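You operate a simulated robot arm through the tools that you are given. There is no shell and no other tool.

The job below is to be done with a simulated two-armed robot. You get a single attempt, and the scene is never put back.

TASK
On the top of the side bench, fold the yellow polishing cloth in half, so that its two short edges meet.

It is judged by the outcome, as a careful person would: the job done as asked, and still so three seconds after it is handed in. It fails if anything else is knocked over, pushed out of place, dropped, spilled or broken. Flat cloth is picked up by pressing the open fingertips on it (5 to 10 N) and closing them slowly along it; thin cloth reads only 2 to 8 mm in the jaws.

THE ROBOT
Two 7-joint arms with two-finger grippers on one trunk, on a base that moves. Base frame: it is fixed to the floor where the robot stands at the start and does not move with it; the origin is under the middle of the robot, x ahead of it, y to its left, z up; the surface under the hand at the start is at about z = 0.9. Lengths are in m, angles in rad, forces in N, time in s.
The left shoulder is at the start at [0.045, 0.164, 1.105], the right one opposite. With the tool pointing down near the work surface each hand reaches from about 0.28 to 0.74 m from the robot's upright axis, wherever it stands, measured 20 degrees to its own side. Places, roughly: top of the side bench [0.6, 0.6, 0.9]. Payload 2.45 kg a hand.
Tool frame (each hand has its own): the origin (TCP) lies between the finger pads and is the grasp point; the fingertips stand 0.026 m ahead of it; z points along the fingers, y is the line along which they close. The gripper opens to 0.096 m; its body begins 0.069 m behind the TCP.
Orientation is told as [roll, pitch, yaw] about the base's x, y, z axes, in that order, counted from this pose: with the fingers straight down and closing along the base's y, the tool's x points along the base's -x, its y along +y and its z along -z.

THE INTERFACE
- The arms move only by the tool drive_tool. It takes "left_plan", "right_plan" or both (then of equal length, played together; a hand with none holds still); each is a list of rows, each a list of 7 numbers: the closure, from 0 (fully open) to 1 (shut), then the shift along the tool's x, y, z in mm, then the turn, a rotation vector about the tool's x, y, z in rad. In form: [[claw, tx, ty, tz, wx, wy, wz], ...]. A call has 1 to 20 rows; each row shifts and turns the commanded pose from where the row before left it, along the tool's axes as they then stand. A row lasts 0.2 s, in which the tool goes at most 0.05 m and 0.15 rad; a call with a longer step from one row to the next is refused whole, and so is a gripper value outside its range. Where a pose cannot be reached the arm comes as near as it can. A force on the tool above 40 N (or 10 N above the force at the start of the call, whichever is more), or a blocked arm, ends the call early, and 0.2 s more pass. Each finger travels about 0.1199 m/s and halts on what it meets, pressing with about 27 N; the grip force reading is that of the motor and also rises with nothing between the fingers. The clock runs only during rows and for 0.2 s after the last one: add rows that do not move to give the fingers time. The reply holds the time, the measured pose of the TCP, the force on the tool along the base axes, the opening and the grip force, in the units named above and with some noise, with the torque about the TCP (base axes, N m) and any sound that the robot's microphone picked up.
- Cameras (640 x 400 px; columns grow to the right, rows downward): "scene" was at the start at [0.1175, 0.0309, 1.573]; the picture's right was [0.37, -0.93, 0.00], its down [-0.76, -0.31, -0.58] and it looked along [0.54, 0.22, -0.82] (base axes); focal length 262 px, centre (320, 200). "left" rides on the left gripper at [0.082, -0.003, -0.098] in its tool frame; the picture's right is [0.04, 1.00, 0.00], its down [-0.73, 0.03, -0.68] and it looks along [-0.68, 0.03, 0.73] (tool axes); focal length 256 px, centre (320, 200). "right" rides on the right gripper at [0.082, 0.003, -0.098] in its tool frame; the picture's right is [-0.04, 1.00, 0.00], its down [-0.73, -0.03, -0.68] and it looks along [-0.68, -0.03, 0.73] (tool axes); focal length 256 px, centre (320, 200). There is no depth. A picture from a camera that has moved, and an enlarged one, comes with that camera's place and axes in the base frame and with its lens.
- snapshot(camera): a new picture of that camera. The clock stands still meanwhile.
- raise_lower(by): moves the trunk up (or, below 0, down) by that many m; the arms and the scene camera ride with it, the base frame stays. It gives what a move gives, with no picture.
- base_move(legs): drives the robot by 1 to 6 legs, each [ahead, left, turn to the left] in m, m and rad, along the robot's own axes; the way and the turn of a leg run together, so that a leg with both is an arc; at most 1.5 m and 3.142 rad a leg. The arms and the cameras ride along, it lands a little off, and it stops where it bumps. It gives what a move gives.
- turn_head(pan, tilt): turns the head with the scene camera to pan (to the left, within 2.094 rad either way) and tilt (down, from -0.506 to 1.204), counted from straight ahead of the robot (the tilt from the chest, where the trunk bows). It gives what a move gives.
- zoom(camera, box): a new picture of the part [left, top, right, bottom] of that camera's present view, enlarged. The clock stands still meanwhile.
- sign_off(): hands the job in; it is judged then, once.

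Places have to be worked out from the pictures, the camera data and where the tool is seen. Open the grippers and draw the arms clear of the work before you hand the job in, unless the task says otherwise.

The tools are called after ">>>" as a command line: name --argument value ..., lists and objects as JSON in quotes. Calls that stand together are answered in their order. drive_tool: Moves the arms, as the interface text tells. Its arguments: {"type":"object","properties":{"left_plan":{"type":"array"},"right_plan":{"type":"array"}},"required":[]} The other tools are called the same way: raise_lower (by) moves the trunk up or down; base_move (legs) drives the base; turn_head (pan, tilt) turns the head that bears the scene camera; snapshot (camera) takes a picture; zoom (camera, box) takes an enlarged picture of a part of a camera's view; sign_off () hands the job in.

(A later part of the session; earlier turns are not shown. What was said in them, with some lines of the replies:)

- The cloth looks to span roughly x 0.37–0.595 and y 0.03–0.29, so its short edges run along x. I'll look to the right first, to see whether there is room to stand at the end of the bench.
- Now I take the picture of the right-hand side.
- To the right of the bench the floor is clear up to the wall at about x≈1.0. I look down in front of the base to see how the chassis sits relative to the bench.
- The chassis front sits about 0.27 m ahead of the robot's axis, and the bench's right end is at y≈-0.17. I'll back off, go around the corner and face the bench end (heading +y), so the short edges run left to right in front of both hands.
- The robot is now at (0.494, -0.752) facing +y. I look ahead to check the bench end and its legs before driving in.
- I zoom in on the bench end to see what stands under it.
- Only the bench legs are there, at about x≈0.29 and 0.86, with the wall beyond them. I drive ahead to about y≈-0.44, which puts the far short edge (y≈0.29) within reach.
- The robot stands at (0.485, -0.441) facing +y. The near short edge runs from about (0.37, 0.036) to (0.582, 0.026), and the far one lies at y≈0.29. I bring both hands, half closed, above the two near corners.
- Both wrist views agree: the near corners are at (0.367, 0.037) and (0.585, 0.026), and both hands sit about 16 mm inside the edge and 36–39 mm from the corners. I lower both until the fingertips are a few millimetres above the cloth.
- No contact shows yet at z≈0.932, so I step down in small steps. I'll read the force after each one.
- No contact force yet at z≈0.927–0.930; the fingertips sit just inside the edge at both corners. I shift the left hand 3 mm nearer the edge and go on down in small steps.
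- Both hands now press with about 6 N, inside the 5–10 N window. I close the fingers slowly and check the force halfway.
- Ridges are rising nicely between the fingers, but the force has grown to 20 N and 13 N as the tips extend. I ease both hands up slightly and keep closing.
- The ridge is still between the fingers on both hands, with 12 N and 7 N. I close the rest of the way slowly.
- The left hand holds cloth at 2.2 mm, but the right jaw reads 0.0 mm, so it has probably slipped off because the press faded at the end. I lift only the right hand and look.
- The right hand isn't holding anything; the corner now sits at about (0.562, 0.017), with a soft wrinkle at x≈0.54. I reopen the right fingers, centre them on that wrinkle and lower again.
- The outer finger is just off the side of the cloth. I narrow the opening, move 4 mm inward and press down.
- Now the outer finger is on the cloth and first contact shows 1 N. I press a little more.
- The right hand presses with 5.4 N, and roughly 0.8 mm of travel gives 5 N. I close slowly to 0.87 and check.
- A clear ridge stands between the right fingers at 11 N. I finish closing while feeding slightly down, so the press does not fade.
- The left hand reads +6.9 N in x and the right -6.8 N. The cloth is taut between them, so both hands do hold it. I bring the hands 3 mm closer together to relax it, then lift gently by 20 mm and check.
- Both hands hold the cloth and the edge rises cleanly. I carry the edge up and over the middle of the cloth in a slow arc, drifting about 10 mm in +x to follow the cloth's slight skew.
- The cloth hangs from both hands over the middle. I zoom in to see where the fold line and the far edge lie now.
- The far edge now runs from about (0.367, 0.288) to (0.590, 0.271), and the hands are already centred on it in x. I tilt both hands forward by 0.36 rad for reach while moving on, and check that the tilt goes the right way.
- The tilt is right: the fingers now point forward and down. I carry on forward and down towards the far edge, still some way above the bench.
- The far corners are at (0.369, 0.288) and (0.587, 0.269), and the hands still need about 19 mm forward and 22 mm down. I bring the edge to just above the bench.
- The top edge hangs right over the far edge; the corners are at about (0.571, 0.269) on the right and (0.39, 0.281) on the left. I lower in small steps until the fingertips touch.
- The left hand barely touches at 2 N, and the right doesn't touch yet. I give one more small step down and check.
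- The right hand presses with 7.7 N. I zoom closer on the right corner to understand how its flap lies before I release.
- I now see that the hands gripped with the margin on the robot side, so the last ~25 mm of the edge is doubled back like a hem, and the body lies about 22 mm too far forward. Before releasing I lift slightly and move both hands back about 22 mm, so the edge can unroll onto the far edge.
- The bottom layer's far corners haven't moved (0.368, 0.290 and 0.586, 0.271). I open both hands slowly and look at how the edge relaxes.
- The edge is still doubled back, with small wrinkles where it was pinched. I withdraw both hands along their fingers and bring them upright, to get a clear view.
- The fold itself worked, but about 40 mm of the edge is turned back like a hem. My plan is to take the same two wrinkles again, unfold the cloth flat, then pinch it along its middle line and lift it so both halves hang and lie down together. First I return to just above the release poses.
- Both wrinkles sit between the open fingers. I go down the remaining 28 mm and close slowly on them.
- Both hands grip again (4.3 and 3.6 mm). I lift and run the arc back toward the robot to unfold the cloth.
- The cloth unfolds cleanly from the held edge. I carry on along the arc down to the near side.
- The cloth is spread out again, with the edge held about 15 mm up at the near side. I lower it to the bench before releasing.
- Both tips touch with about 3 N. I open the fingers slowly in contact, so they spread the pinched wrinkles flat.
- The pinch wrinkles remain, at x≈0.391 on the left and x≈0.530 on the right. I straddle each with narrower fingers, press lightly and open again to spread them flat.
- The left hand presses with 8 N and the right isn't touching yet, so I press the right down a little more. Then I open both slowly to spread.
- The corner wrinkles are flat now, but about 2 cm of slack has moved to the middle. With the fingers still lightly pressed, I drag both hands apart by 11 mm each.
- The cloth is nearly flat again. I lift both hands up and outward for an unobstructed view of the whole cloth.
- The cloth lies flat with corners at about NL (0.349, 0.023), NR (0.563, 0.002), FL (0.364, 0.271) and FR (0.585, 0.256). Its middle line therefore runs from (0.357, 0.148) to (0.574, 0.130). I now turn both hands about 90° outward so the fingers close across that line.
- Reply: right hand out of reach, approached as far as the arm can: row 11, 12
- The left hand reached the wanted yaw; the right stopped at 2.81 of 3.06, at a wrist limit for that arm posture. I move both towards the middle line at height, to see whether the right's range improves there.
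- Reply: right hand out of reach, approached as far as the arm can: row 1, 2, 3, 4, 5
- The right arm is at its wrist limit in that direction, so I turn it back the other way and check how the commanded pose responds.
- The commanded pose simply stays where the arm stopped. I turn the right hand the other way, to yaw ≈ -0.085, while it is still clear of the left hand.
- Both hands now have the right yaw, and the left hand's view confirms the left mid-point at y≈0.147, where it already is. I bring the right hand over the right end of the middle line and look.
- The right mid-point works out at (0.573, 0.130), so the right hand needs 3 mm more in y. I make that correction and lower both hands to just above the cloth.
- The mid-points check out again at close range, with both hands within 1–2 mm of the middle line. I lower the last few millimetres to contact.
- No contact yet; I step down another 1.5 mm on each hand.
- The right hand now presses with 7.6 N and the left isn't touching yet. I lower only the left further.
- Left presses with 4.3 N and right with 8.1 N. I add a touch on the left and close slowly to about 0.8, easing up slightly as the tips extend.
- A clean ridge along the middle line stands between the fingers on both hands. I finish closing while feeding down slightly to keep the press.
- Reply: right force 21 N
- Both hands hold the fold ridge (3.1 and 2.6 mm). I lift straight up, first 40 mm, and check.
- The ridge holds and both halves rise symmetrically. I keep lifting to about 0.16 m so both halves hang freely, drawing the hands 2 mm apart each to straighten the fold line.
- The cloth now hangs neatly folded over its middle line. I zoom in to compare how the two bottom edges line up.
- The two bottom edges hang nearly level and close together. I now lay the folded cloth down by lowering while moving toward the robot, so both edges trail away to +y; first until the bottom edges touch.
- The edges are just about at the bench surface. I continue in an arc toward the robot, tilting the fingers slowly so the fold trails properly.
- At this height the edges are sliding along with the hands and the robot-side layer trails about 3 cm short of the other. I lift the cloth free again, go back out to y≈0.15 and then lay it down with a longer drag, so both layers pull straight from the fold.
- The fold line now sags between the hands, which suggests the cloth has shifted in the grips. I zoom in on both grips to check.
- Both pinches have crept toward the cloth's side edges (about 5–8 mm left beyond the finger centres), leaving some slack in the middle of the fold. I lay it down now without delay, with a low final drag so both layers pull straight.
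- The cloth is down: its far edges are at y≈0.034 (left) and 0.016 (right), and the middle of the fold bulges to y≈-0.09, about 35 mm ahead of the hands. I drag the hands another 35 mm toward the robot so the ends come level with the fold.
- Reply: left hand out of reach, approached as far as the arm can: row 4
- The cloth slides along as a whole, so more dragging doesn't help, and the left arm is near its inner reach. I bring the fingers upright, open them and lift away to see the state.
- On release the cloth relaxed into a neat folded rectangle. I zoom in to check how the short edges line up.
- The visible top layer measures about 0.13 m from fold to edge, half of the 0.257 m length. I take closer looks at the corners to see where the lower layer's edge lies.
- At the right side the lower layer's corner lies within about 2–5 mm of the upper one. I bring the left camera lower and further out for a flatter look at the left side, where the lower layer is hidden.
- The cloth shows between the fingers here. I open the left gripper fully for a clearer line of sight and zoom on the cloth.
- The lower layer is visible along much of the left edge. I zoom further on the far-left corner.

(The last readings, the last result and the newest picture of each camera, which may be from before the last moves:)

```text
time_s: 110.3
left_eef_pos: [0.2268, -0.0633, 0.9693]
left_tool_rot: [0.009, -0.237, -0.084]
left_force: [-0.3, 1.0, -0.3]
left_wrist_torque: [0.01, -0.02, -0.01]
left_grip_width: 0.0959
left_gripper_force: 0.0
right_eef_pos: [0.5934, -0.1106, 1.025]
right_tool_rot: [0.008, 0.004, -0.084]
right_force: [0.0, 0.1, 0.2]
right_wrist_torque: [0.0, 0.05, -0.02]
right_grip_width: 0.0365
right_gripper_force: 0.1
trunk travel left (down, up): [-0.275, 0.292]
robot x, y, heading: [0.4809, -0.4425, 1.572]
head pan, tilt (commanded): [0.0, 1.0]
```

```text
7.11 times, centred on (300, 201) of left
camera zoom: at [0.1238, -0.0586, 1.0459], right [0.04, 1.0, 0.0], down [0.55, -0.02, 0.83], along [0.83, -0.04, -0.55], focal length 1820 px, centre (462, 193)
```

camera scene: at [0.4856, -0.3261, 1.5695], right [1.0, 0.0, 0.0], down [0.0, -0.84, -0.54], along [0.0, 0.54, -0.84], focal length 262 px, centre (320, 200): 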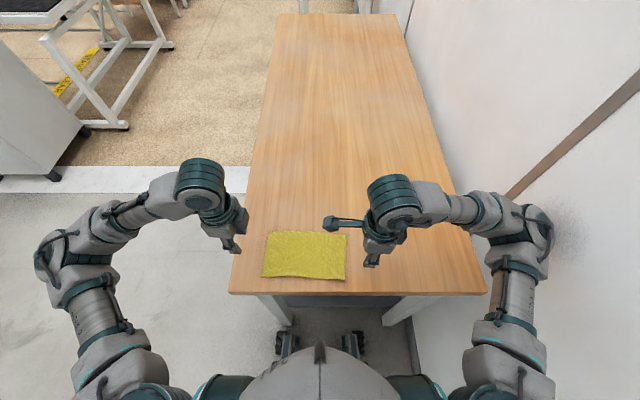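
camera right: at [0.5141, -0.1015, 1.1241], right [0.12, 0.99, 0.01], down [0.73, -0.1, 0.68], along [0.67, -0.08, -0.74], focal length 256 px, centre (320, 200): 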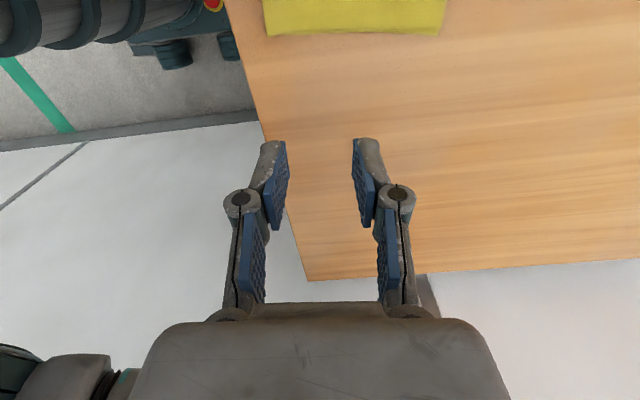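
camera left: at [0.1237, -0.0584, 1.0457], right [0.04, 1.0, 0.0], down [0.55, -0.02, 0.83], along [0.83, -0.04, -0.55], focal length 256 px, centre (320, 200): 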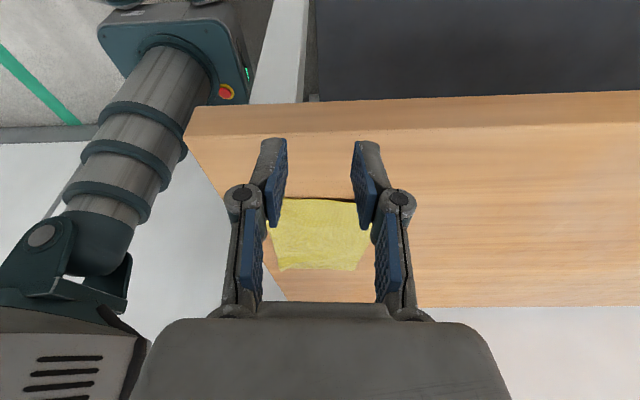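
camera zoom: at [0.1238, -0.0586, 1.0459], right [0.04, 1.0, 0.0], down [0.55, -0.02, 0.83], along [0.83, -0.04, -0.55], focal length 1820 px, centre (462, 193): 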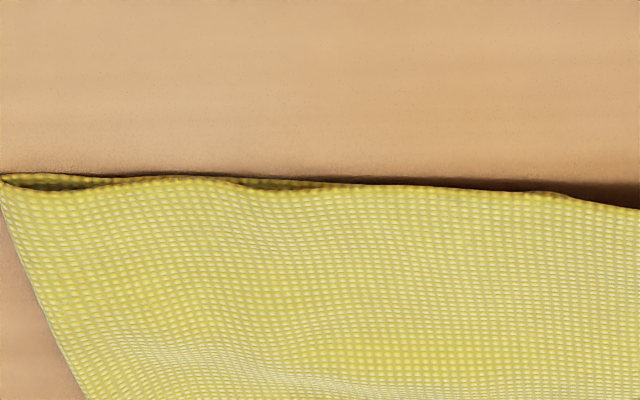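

Both hidden corners check out: the lower layer's edge lies within about 5 mm of the upper one at the left and right, so the short edges meet. I open both grippers and raise the arms clear of the work.

>>> drive_tool --left_plan '[[0.0, 0, 0, -25, 0, 0, 0], [0.0, 0, 0, -30, 0, 0.12, 0], [0.0, 0, 0, -30, 0, 0.12, 0], [0.0, 20, 0, -25, 0, 0, 0], [0.0, 0, 0, 0, 0, 0, 0]]' --right_plan '[[0.4, 0, 0, -25, 0, 0, 0], [0.0, -20, 0, -30, 0, 0, 0], [0.0, -20, 0, -25, 0, 0, 0], [0.0, -20, 0, 0, 0, 0, 0], [0.0, 0, 0, 0, 0, 0, 0]]'

>>> snapshot --camera "scene"

>>> zoom --camera "scene" --box '[250, 220, 360, 290]'

```text
time_s: 111.6
left_eef_pos: [0.1554, -0.0872, 1.1023]
left_tool_rot: [0.053, 0.055, -0.041]
left_force: [0.5, -0.8, 1.9]
left_wrist_torque: [0.01, 0.07, -0.01]
left_grip_width: 0.0962
left_gripper_force: 0.1
right_eef_pos: [0.6092, -0.0954, 1.1164]
right_tool_rot: [0.061, -0.001, 0.098]
right_force: [-3.7, 1.0, 2.9]
right_wrist_torque: [-0.17, -0.4, 0.0]
right_grip_width: 0.0961
right_gripper_force: 0.0
trunk travel left (down, up): [-0.275, 0.292]
robot x, y, heading: [0.474, -0.3931, 1.681]
head pan, tilt (commanded): [0.0, 1.0]
stopped in row 5 (left hand): the arm was blocked; the commanded pose is now the measured one
```

```text
taken
camera scene: at [0.3667, -0.2931, 1.5715], right [0.99, 0.11, 0.06], down [0.13, -0.83, -0.54], along [-0.01, 0.54, -0.84], focal length 262 px, centre (320, 200)
```

scene: 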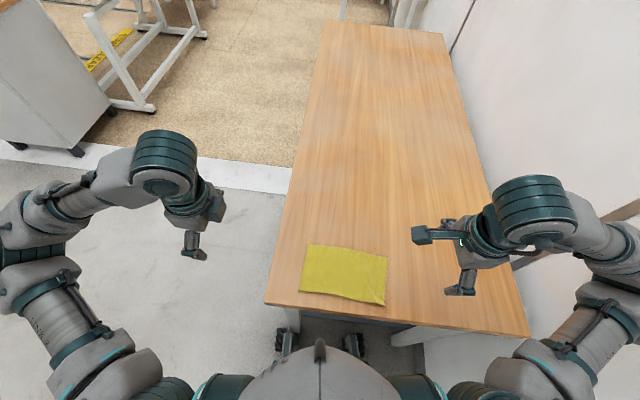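

```text
5.71 times, centred on (305, 255) of scene
camera zoom: at [0.3667, -0.2931, 1.5715], right [0.99, 0.11, 0.06], down [0.13, -0.83, -0.54], along [-0.01, 0.54, -0.84], focal length 1495 px, centre (406, -114)
```

zoom: 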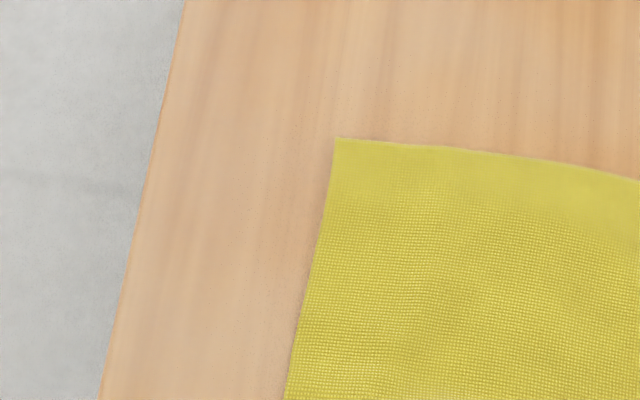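

Something went wrong in that retreat: the robot's pose jumped (heading 1.681, camera leaning), so an arm must have pushed against something, likely the right elbow on the wall. Before moving I look around; the clock stands still meanwhile.

>>> snapshot --camera "right"

>>> snapshot --camera "left"

>>> zoom --camera "scene" --box '[400, 150, 640, 400]'

>>> zoom --camera "scene" --box '[0, 100, 240, 400]'

>>> zoom --camera "scene" --box '[240, 230, 440, 400]'

```text
taken
camera right: at [0.5278, -0.1055, 1.2138], right [-0.06, 1.0, 0.06], down [0.74, 0.0, 0.68], along [0.68, 0.08, -0.73], focal length 256 px, centre (320, 200)
```

right: 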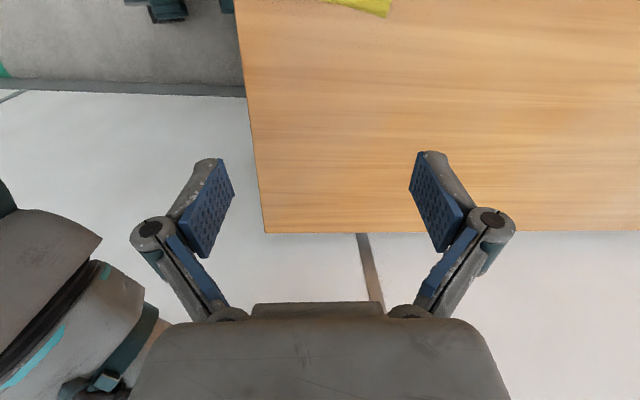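

```text
taken
camera left: at [0.0785, -0.093, 1.2041], right [0.0, 1.0, 0.06], down [0.77, -0.04, 0.64], along [0.64, 0.04, -0.77], focal length 256 px, centre (320, 200)
```

left: 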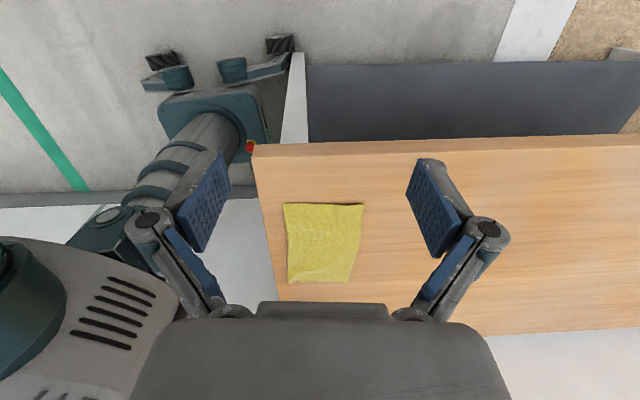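

```text
1.60 times, centred on (520, 275) of scene
camera zoom: at [0.3667, -0.2931, 1.5715], right [0.99, 0.11, 0.06], down [0.13, -0.83, -0.54], along [-0.01, 0.54, -0.84], focal length 418 px, centre (0, 80)
```

zoom: 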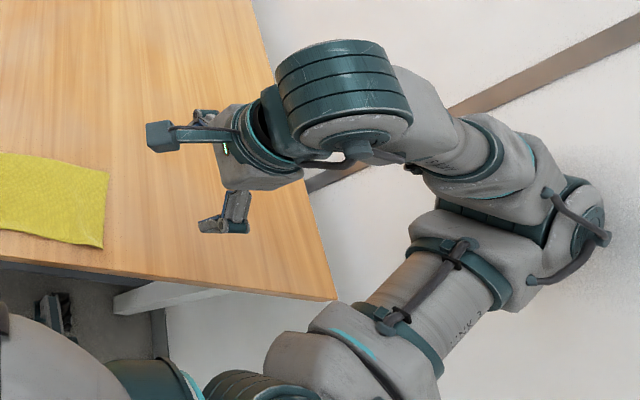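

```text
1.33 times, centred on (120, 250) of scene
camera zoom: at [0.3667, -0.2931, 1.5715], right [0.99, 0.11, 0.06], down [0.13, -0.83, -0.54], along [-0.01, 0.54, -0.84], focal length 349 px, centre (587, 133)
```

zoom: 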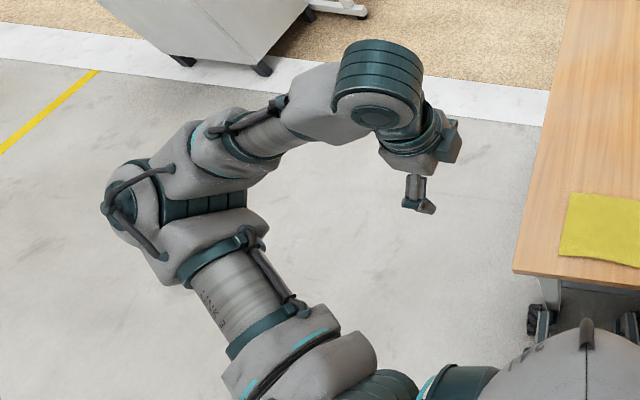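

```text
2.35 times, centred on (340, 315) of scene
camera zoom: at [0.3667, -0.2931, 1.5715], right [0.99, 0.11, 0.06], down [0.13, -0.83, -0.54], along [-0.01, 0.54, -0.84], focal length 616 px, centre (273, -71)
```

zoom: 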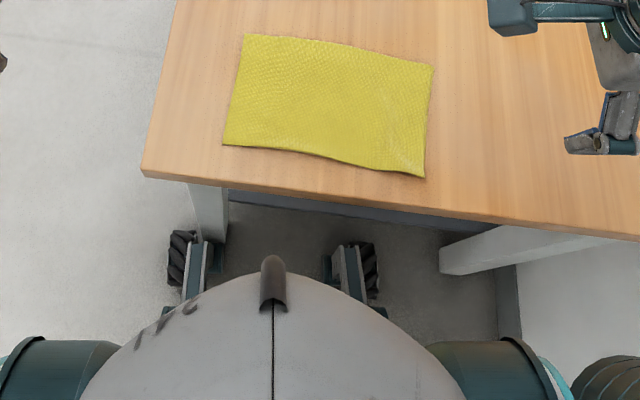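

The right elbow is against the wall and has tipped the robot slightly to the left; the cloth and bench look untouched. I slowly retract the right hand inward and down to relieve it, in small steps.

>>> drive_tool --right_plan '[[0.0, 8, 0, 4, 0, 0, 0], [0.0, 8, 0, 4, 0, 0, 0], [0.0, 8, 0, 4, 0, 0, 0], [0.0, 8, 0, 4, 0, 0, 0]]'

>>> snapshot --camera "scene"

```text
time_s: 112.0
left_eef_pos: [0.1652, -0.0342, 1.0962]
left_tool_rot: [0.019, 0.088, 0.062]
left_force: [2.3, -0.1, -0.3]
left_wrist_torque: [-0.01, 0.21, 0.02]
left_grip_width: 0.0958
left_gripper_force: 0.1
right_eef_pos: [0.6128, -0.0224, 1.0933]
right_tool_rot: [0.02, 0.031, 0.13]
right_force: [0.6, 12.8, -0.4]
right_wrist_torque: [-1.2, 0.05, -0.04]
right_grip_width: 0.0961
right_gripper_force: 0.1
trunk travel left (down, up): [-0.275, 0.292]
robot x, y, heading: [0.4563, -0.3676, 1.735]
head pan, tilt (commanded): [0.0, 1.0]
stopped in row 1 (left hand): the arm was blocked; the commanded pose is now the measured one
```

```text
taken
camera scene: at [0.3451, -0.2354, 1.5639], right [0.99, 0.16, 0.06], down [0.17, -0.84, -0.52], along [-0.04, 0.52, -0.85], focal length 262 px, centre (320, 200)
```

scene: 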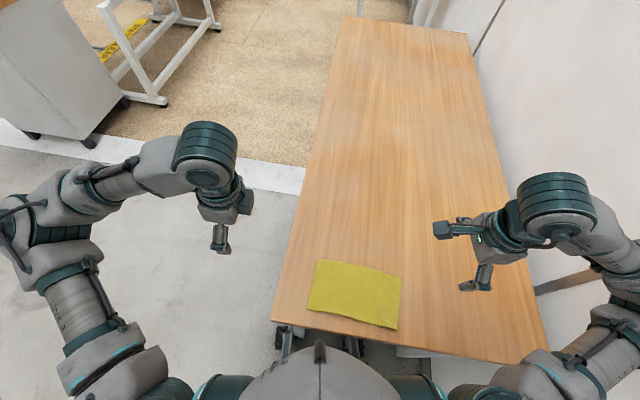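

The robot is being pushed further by the elbow on the wall (now at y≈-0.368). I drive the base back and to its left right away, to get away from both the wall and the bench.

>>> base_move --legs '[[-0.08, 0.1, 0]]'

>>> snapshot --camera "scene"

```text
time_s: 112.7
left_eef_pos: [0.2181, -0.0571, 1.1268]
left_tool_rot: [0.034, 0.175, 0.093]
left_force: [0.9, 0.5, -0.6]
left_wrist_torque: [-0.08, 0.03, -0.02]
left_grip_width: 0.0956
left_gripper_force: 0.1
right_eef_pos: [0.5968, -0.0359, 1.0861]
right_tool_rot: [0.033, 0.131, 0.336]
right_force: [0.1, 0.3, 0.2]
right_wrist_torque: [0.01, 0.0, 0.0]
right_grip_width: 0.0959
right_gripper_force: 0.0
trunk travel left (down, up): [-0.275, 0.292]
robot x, y, heading: [0.4501, -0.3615, 1.75]
head pan, tilt (commanded): [0.0, 1.0]
stopped in leg 1: the robot was blocked; the commanded pose is now the measured one
```

```text
taken
camera scene: at [0.2996, -0.1915, 1.561], right [0.98, 0.18, 0.08], down [0.19, -0.85, -0.49], along [-0.02, 0.5, -0.87], focal length 262 px, centre (320, 200)
```

scene: 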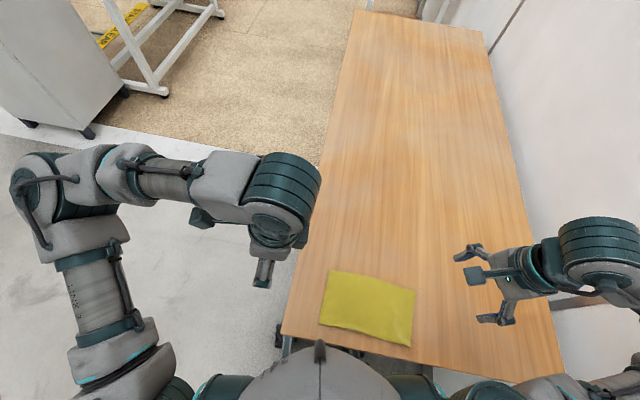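

The base reports being blocked and still leans to the left. I take free pictures from both wrist cameras to find the contact before moving again.

>>> snapshot --camera "right"

>>> snapshot --camera "left"

>>> zoom --camera "scene" --box '[240, 300, 640, 400]'

```text
taken
camera right: at [0.5315, -0.0564, 1.1939], right [-0.29, 0.96, 0.03], down [0.79, 0.22, 0.58], along [0.55, 0.19, -0.82], focal length 256 px, centre (320, 200)
```

right: 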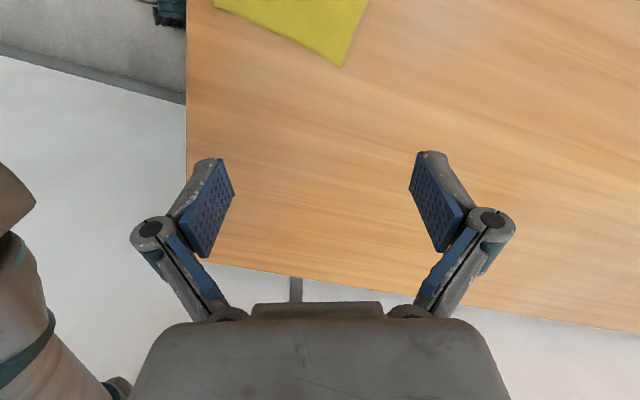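

```text
taken
camera left: at [0.156, -0.0696, 1.237], right [-0.12, 0.99, 0.04], down [0.84, 0.08, 0.54], along [0.53, 0.1, -0.84], focal length 256 px, centre (320, 200)
```

left: 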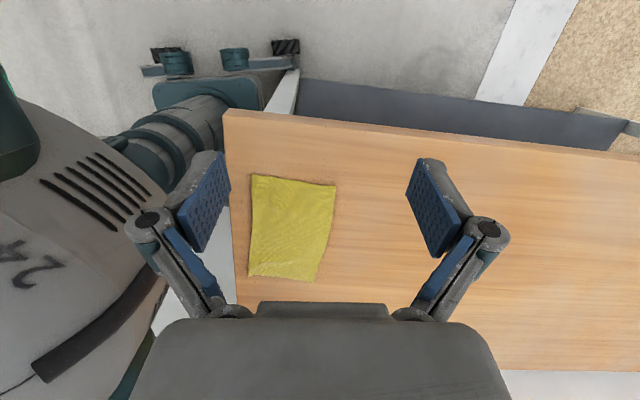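

```text
1.60 times, centred on (440, 350) of scene
camera zoom: at [0.2996, -0.1915, 1.561], right [0.98, 0.18, 0.08], down [0.19, -0.85, -0.49], along [-0.02, 0.5, -0.87], focal length 418 px, centre (128, -40)
```

zoom: 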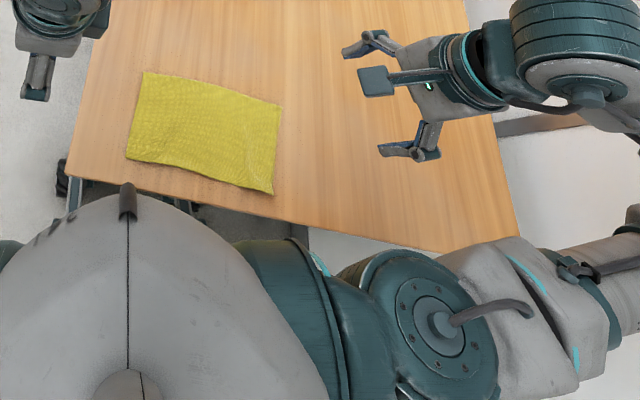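

The right elbow is wedged on the wall, and the bench leg stands beside the chassis, so sideways driving is blocked. Extending the right hand forward and inward over the bench, high above the cloth, should draw that elbow off the wall, so I do that gently.

>>> drive_tool --right_plan '[[0.0, 2, 10, 0, 0, 0, 0], [0.0, 2, 12, 0, 0, 0, 0], [0.0, 2, 14, 0, 0, 0, 0], [0.0, 2, 14, 0, 0, 0, 0], [0.0, 2, 14, 0, 0, 0, 0], [0.0, 2, 14, 0, 0, 0, 0]]'

>>> snapshot --camera "scene"

```text
time_s: 113.0
left_eef_pos: [0.2586, -0.0864, 1.1478]
left_tool_rot: [0.066, 0.202, 0.172]
left_force: [0.0, 0.9, -0.7]
left_wrist_torque: [-0.04, -0.01, 0.03]
left_grip_width: 0.0961
left_gripper_force: 0.1
right_eef_pos: [0.5812, -0.0577, 1.0829]
right_tool_rot: [0.036, 0.244, 0.399]
right_force: [0.5, 0.1, -1.2]
right_wrist_torque: [-0.07, 0.0, 0.02]
right_grip_width: 0.0957
right_gripper_force: 0.1
trunk travel left (down, up): [-0.275, 0.292]
robot x, y, heading: [0.4419, -0.3602, 1.755]
head pan, tilt (commanded): [0.0, 1.0]
stopped in row 1 (left hand): the arm was blocked; the commanded pose is now the measured one
```

```text
taken
camera scene: at [0.2927, -0.1978, 1.5613], right [0.98, 0.18, 0.08], down [0.2, -0.85, -0.5], along [-0.02, 0.5, -0.86], focal length 262 px, centre (320, 200)
```

scene: 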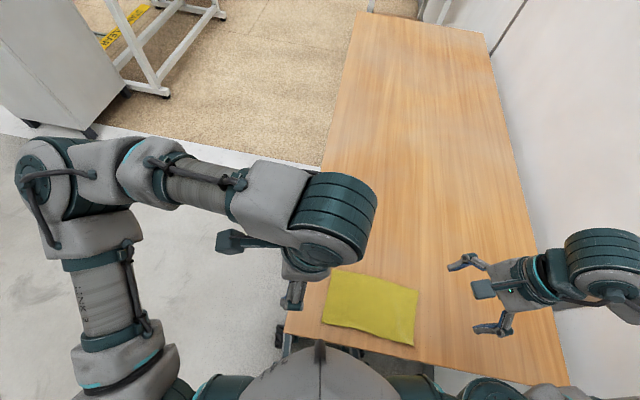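

The arms drift a little each time the command resets, while the body itself is nearly still. I turn the head to the right to see the elbow and the wall, which also lets things settle.

>>> turn_head --pan -1.0 --tilt 0.8

>>> snapshot --camera "scene"

```text
time_s: 114.3
left_eef_pos: [0.2581, -0.0866, 1.15]
left_tool_rot: [0.07, 0.198, 0.182]
left_force: [0.4, -0.5, -0.2]
left_wrist_torque: [0.0, -0.01, 0.0]
left_grip_width: 0.096
left_gripper_force: 0.0
right_eef_pos: [0.5846, -0.0577, 1.0833]
right_tool_rot: [0.04, 0.242, 0.386]
right_force: [0.1, 0.0, 0.0]
right_wrist_torque: [-0.01, -0.03, -0.03]
right_grip_width: 0.0957
right_gripper_force: 0.1
trunk travel left (down, up): [-0.275, 0.292]
robot x, y, heading: [0.4429, -0.3611, 1.752]
head pan, tilt (commanded): [-1.0, 0.799]
```

```text
taken
camera scene: at [0.3628, -0.2166, 1.5827], right [0.68, -0.73, 0.08], down [-0.46, -0.51, -0.72], along [0.57, 0.45, -0.69], focal length 262 px, centre (320, 200)
```

scene: 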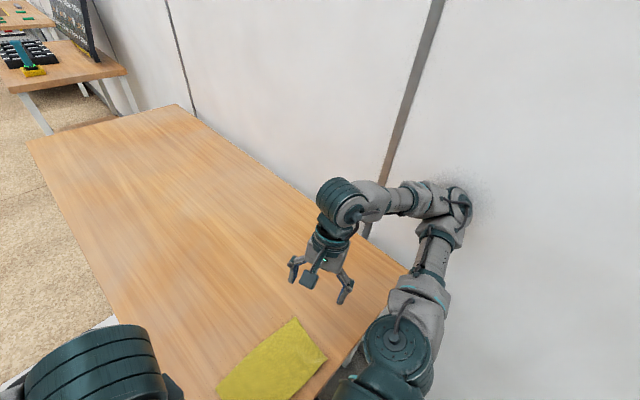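

Everything is static now, the cloth is intact, and the picture confirms the right elbow resting on the wall. I move the right hand forward in small steps, which stretches that arm and pulls the elbow inward.

>>> drive_tool --right_plan '[[0.0, -1.2, 5, 0, 0, 0, 0], [0.0, -1.8, 7.8, 0, 0, 0, 0], [0.0, -1.8, 7.8, 0, 0, 0, 0], [0.0, -1.8, 7.8, 0, 0, 0, 0], [0.0, -1.8, 7.8, 0, 0, 0, 0], [0.0, -1.8, 7.8, 0, 0, 0, 0]]'

>>> snapshot --camera "scene"

```text
time_s: 114.6
left_eef_pos: [0.3033, -0.0982, 1.1678]
left_tool_rot: [0.094, 0.208, 0.273]
left_force: [0.3, -0.3, 0.1]
left_wrist_torque: [-0.08, -0.02, -0.02]
left_grip_width: 0.0959
left_gripper_force: 0.1
right_eef_pos: [0.5683, -0.0684, 1.0741]
right_tool_rot: [-0.038, 0.413, 0.375]
right_force: [0.6, -0.1, 0.4]
right_wrist_torque: [-0.04, 0.04, 0.03]
right_grip_width: 0.0961
right_gripper_force: 0.2
trunk travel left (down, up): [-0.275, 0.292]
robot x, y, heading: [0.4341, -0.3551, 1.753]
head pan, tilt (commanded): [-1.0, 0.799]
stopped in row 1 (left hand): the arm was blocked; the commanded pose is now the measured one
```

```text
taken
camera scene: at [0.3572, -0.2101, 1.5808], right [0.68, -0.73, 0.08], down [-0.46, -0.52, -0.72], along [0.57, 0.45, -0.69], focal length 262 px, centre (320, 200)
```

scene: 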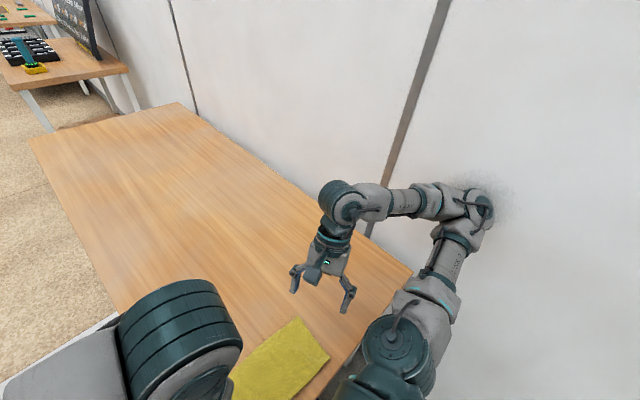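

The arm commands are unreliable while the robot leans, so I should free it with the base instead. Driving straight back should slide the chassis along the bench leg and away from the bench, so I try a short leg.

>>> base_move --legs '[[-0.06, 0, 0]]'

>>> snapshot --camera "scene"

>>> snapshot --camera "left"

```text
time_s: 115.3
left_eef_pos: [0.4003, -0.1531, 1.2041]
left_tool_rot: [0.185, 0.226, 0.411]
left_force: [-0.6, -2.0, 1.3]
left_wrist_torque: [0.12, -0.01, -0.09]
left_grip_width: 0.0957
left_gripper_force: 0.0
right_eef_pos: [0.5706, -0.1124, 1.101]
right_tool_rot: [-0.033, 0.705, 0.35]
right_force: [0.1, -1.2, 0.0]
right_wrist_torque: [0.08, 0.0, -0.03]
right_grip_width: 0.0956
right_gripper_force: 0.1
trunk travel left (down, up): [-0.275, 0.292]
robot x, y, heading: [0.4278, -0.3656, 1.777]
head pan, tilt (commanded): [-1.0, 0.799]
stopped in leg 1: the robot was blocked; the commanded pose is now the measured one
```

```text
taken
camera scene: at [0.3553, -0.2337, 1.5851], right [0.69, -0.72, 0.07], down [-0.46, -0.51, -0.73], along [0.56, 0.47, -0.68], focal length 262 px, centre (320, 200)
```

scene: 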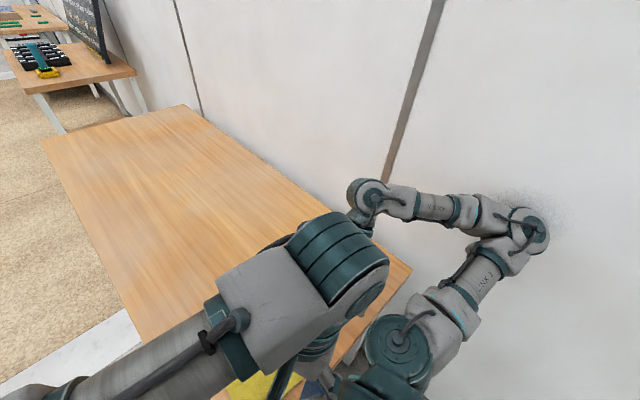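

```text
taken
camera left: at [0.3552, -0.1961, 1.3167], right [-0.39, 0.9, 0.19], down [0.83, 0.26, 0.49], along [0.39, 0.35, -0.85], focal length 256 px, centre (320, 200)
```

left: 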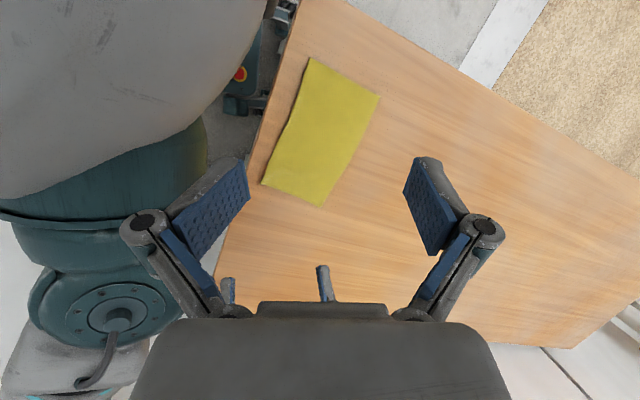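

I think the drift comes from the hands: the robot has crept forward, so both hands are now inside their minimum reach (about 0.21 m ahead of the axis). I extend both hands forward over the bench, well above the cloth, to bring the arms back into a workable posture.

>>> drive_tool --left_plan '[[0.0, 2.7, 46.9, 9.4, 0, 0, 0], [0.0, 2.7, 46.9, 9.4, 0, 0, 0]]' --right_plan '[[0.0, -12.7, 42.4, -18.5, 0, 0, 0], [0.0, -12.7, 42.4, -18.5, 0, 0, 0]]'

>>> snapshot --camera "scene"

>>> snapshot --camera "left"

```text
time_s: 115.7
left_eef_pos: [0.4413, -0.1576, 1.2022]
left_tool_rot: [0.245, 0.278, 0.426]
left_force: [-1.6, 1.6, 2.5]
left_wrist_torque: [-0.17, -0.26, 0.03]
left_grip_width: 0.0967
left_gripper_force: 0.0
right_eef_pos: [0.6283, -0.1137, 1.1039]
right_tool_rot: [-0.031, 0.764, 0.258]
right_force: [-0.7, 0.6, -0.3]
right_wrist_torque: [-0.03, 0.0, 0.0]
right_grip_width: 0.0959
right_gripper_force: 0.0
trunk travel left (down, up): [-0.275, 0.292]
robot x, y, heading: [0.4202, -0.3625, 1.773]
head pan, tilt (commanded): [-1.0, 0.799]
stopped in row 1 (left hand): the arm was blocked; the commanded pose is now the measured one
```

```text
taken
camera scene: at [0.3675, -0.2602, 1.5835], right [0.7, -0.72, 0.05], down [-0.47, -0.5, -0.73], along [0.55, 0.49, -0.68], focal length 262 px, centre (320, 200)
```

scene: 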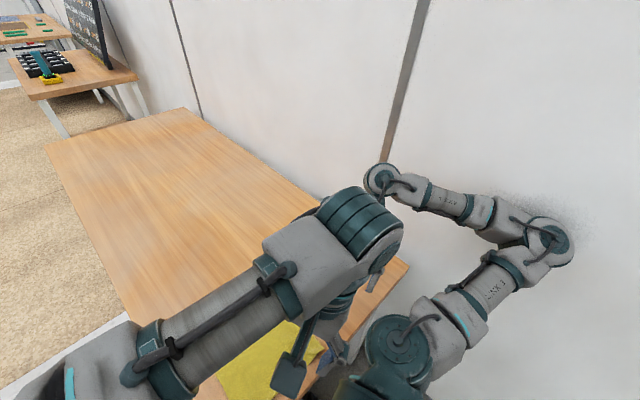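

```text
taken
camera left: at [0.4047, -0.2037, 1.3147], right [-0.38, 0.89, 0.24], down [0.86, 0.24, 0.44], along [0.33, 0.38, -0.86], focal length 256 px, centre (320, 200)
```

left: 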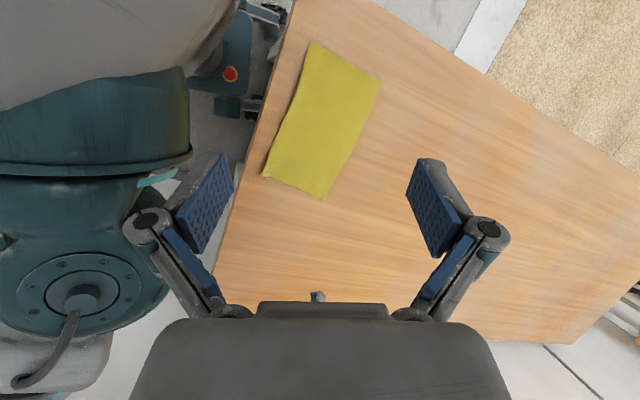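

The lean is shrinking (0.08 → 0.05) as the arms unfold. I repeat the forward extension with both hands, still high above the cloth.

>>> drive_tool --left_plan '[[0.0, -5.5, 46.4, 10, 0, 0, 0], [0.0, -5.5, 46.4, 10, 0, 0, 0]]' --right_plan '[[0.0, 5, 47.5, -3.4, 0, 0, 0], [0.0, 5, 47.5, -3.4, 0, 0, 0]]'

>>> snapshot --camera "scene"

```text
time_s: 116.0
left_eef_pos: [0.4776, -0.1599, 1.2053]
left_tool_rot: [0.286, 0.288, 0.407]
left_force: [-1.0, 0.8, 0.0]
left_wrist_torque: [-0.12, -0.03, 0.02]
left_grip_width: 0.096
left_gripper_force: 0.0
right_eef_pos: [0.6828, -0.1218, 1.0965]
right_tool_rot: [-0.037, 0.806, 0.161]
right_force: [0.5, 0.6, 0.1]
right_wrist_torque: [-0.03, -0.01, 0.07]
right_grip_width: 0.096
right_gripper_force: 0.0
trunk travel left (down, up): [-0.275, 0.292]
robot x, y, heading: [0.4171, -0.3682, 1.747]
head pan, tilt (commanded): [-1.0, 0.799]
stopped in row 1 (left hand): the arm was blocked; the commanded pose is now the measured one
```

```text
taken
camera scene: at [0.376, -0.2898, 1.5844], right [0.68, -0.73, 0.03], down [-0.48, -0.48, -0.73], along [0.55, 0.48, -0.68], focal length 262 px, centre (320, 200)
```

scene: 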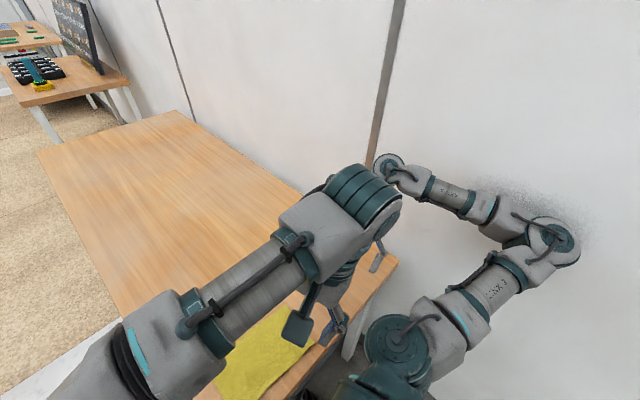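

The robot is righting itself (lean now about 0.03). I let it settle with only a head movement, and check.

>>> turn_head --pan -0.3 --tilt 1.0

>>> snapshot --camera "scene"

>>> snapshot --camera "left"

>>> snapshot --camera "right"

```text
time_s: 117.1
left_eef_pos: [0.476, -0.158, 1.2003]
left_tool_rot: [0.269, 0.292, 0.388]
left_force: [1.2, 0.5, -1.2]
left_wrist_torque: [0.0, 0.06, 0.01]
left_grip_width: 0.0957
left_gripper_force: 0.0
right_eef_pos: [0.6761, -0.1221, 1.0961]
right_tool_rot: [-0.046, 0.799, 0.169]
right_force: [-0.6, 0.5, 0.1]
right_wrist_torque: [0.04, 0.0, -0.02]
right_grip_width: 0.0957
right_gripper_force: 0.0
trunk travel left (down, up): [-0.275, 0.292]
robot x, y, heading: [0.4109, -0.3799, 1.738]
head pan, tilt (commanded): [-0.3, 1.0]
```

```text
taken
camera scene: at [0.324, -0.2721, 1.5656], right [0.99, -0.14, 0.06], down [-0.08, -0.83, -0.55], along [0.13, 0.54, -0.83], focal length 262 px, centre (320, 200)
```

scene: 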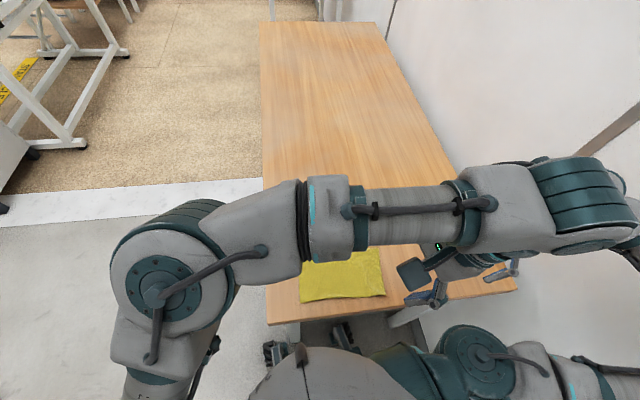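

```text
taken
camera left: at [0.4403, -0.2046, 1.3145], right [-0.33, 0.91, 0.27], down [0.89, 0.2, 0.42], along [0.33, 0.37, -0.87], focal length 256 px, centre (320, 200)
```

left: 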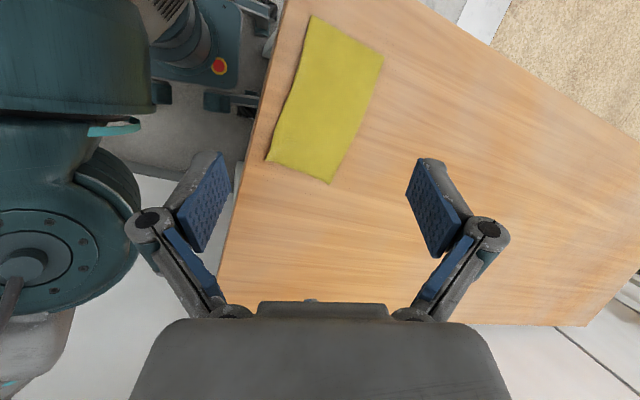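

```text
taken
camera right: at [0.6879, -0.1115, 1.2222], right [-0.17, 0.98, -0.06], down [0.98, 0.17, -0.05], along [-0.04, -0.07, -1.0], focal length 256 px, centre (320, 200)
```

right: 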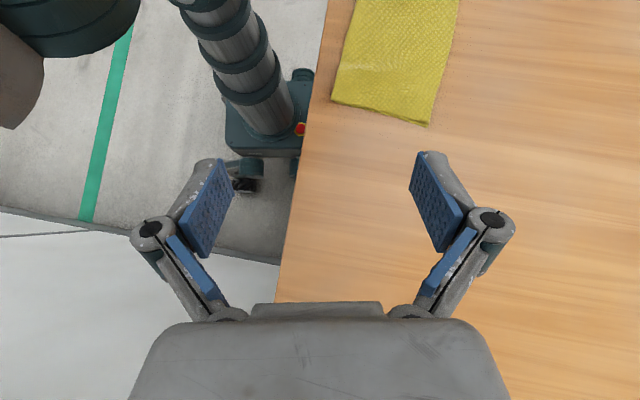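

The bench hasn't moved (its end edge is still at y≈-0.169 and its corner at x≈0.26), and the cloth lies untouched. The robot is slowly settling back, so I let a little more time pass with a small head turn and re-check.

>>> turn_head --pan -1.1 --tilt 0.8

>>> snapshot --camera "scene"

```text
time_s: 118.2
left_eef_pos: [0.4754, -0.1579, 1.2018]
left_tool_rot: [0.268, 0.293, 0.394]
left_force: [-0.1, -0.4, 1.0]
left_wrist_torque: [0.01, 0.03, -0.01]
left_grip_width: 0.0961
left_gripper_force: 0.0
right_eef_pos: [0.6761, -0.1217, 1.0966]
right_tool_rot: [-0.039, 0.798, 0.176]
right_force: [0.1, 0.0, -0.4]
right_wrist_torque: [0.02, -0.02, 0.0]
right_grip_width: 0.096
right_gripper_force: 0.0
trunk travel left (down, up): [-0.275, 0.292]
robot x, y, heading: [0.4165, -0.3762, 1.736]
head pan, tilt (commanded): [-1.1, 0.799]
```

```text
taken
camera scene: at [0.3784, -0.2948, 1.5844], right [0.59, -0.8, 0.03], down [-0.53, -0.42, -0.73], along [0.6, 0.42, -0.68], focal length 262 px, centre (320, 200)
```

scene: 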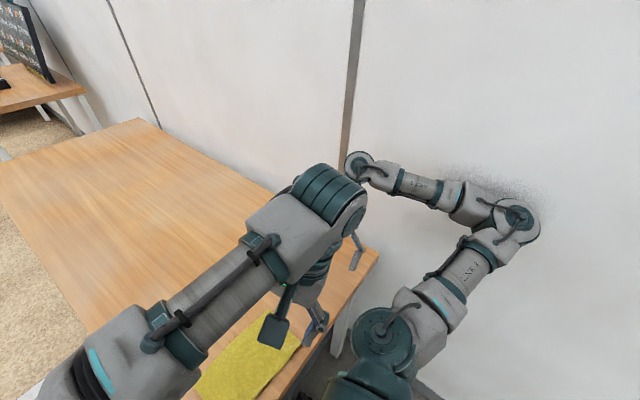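

The robot is stable and nothing is moving any more. I inspect the cloth once more from the wrist cameras to confirm the fold is undisturbed.

>>> zoom --camera "left" --box '[240, 0, 420, 200]'

>>> zoom --camera "right" --box '[310, 0, 490, 140]'

```text
2.00 times, centred on (330, 100) of left
camera zoom: at [0.4396, -0.2042, 1.3148], right [-0.34, 0.9, 0.26], down [0.88, 0.2, 0.42], along [0.33, 0.37, -0.87], focal length 512 px, centre (300, 400)
```

zoom: 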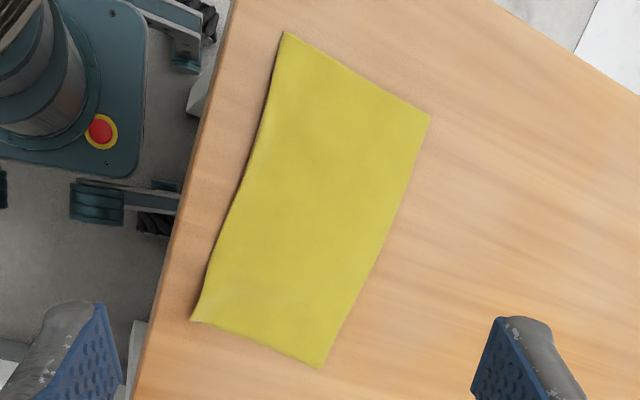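

```text
2.86 times, centred on (400, 70) of right
camera zoom: at [0.6874, -0.1121, 1.2234], right [-0.17, 0.98, -0.06], down [0.98, 0.17, -0.05], along [-0.04, -0.06, -1.0], focal length 731 px, centre (91, 571)
```

zoom: 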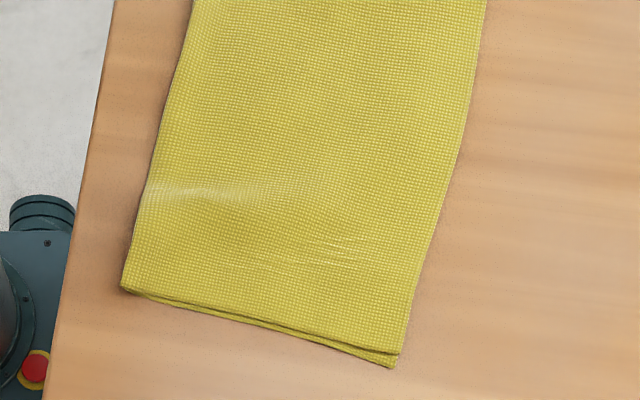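

The fold is undisturbed: a flat rectangle with the short edges meeting within a few millimetres. The bench is where it was, both grippers are open and 0.2–0.3 m above the cloth, and the robot is at rest. Further moves with the elbow against the wall would only add risk, so I hand the job in.

>>> sign_off

```text
The job is handed in.
```

The yellow polishing cloth is folded in half on the side bench, with its two short edges meeting to within about 5 mm at both ends. Along the middle of that edge I couldn't see the lower layer, so I judged it from the measured lengths. The first attempt turned the edge back like a hem, so I opened the cloth out and refolded it.

- **Cloth position:** It now lies nearer the right-hand end of the bench than where it started, about 3 cm in from the end edge.
- **Robot not fully clear:** While drawing the arms away at the end, the right elbow caught the wall. It pushed the robot about 8 cm towards the bench and left it leaning slightly to its left. I couldn't free it; drive and arm commands kept stopping as blocked, so I handed in with the robot at rest like that.
- **Arms at hand-in:** Both grippers are open and about 0.2–0.3 m above the bench. The left one is still over the cloth, so the arms are clear of it in height only.
- **Bench and surroundings:** The bench end and corner measured in the same place afterwards. I saw nothing else moved or knocked over.
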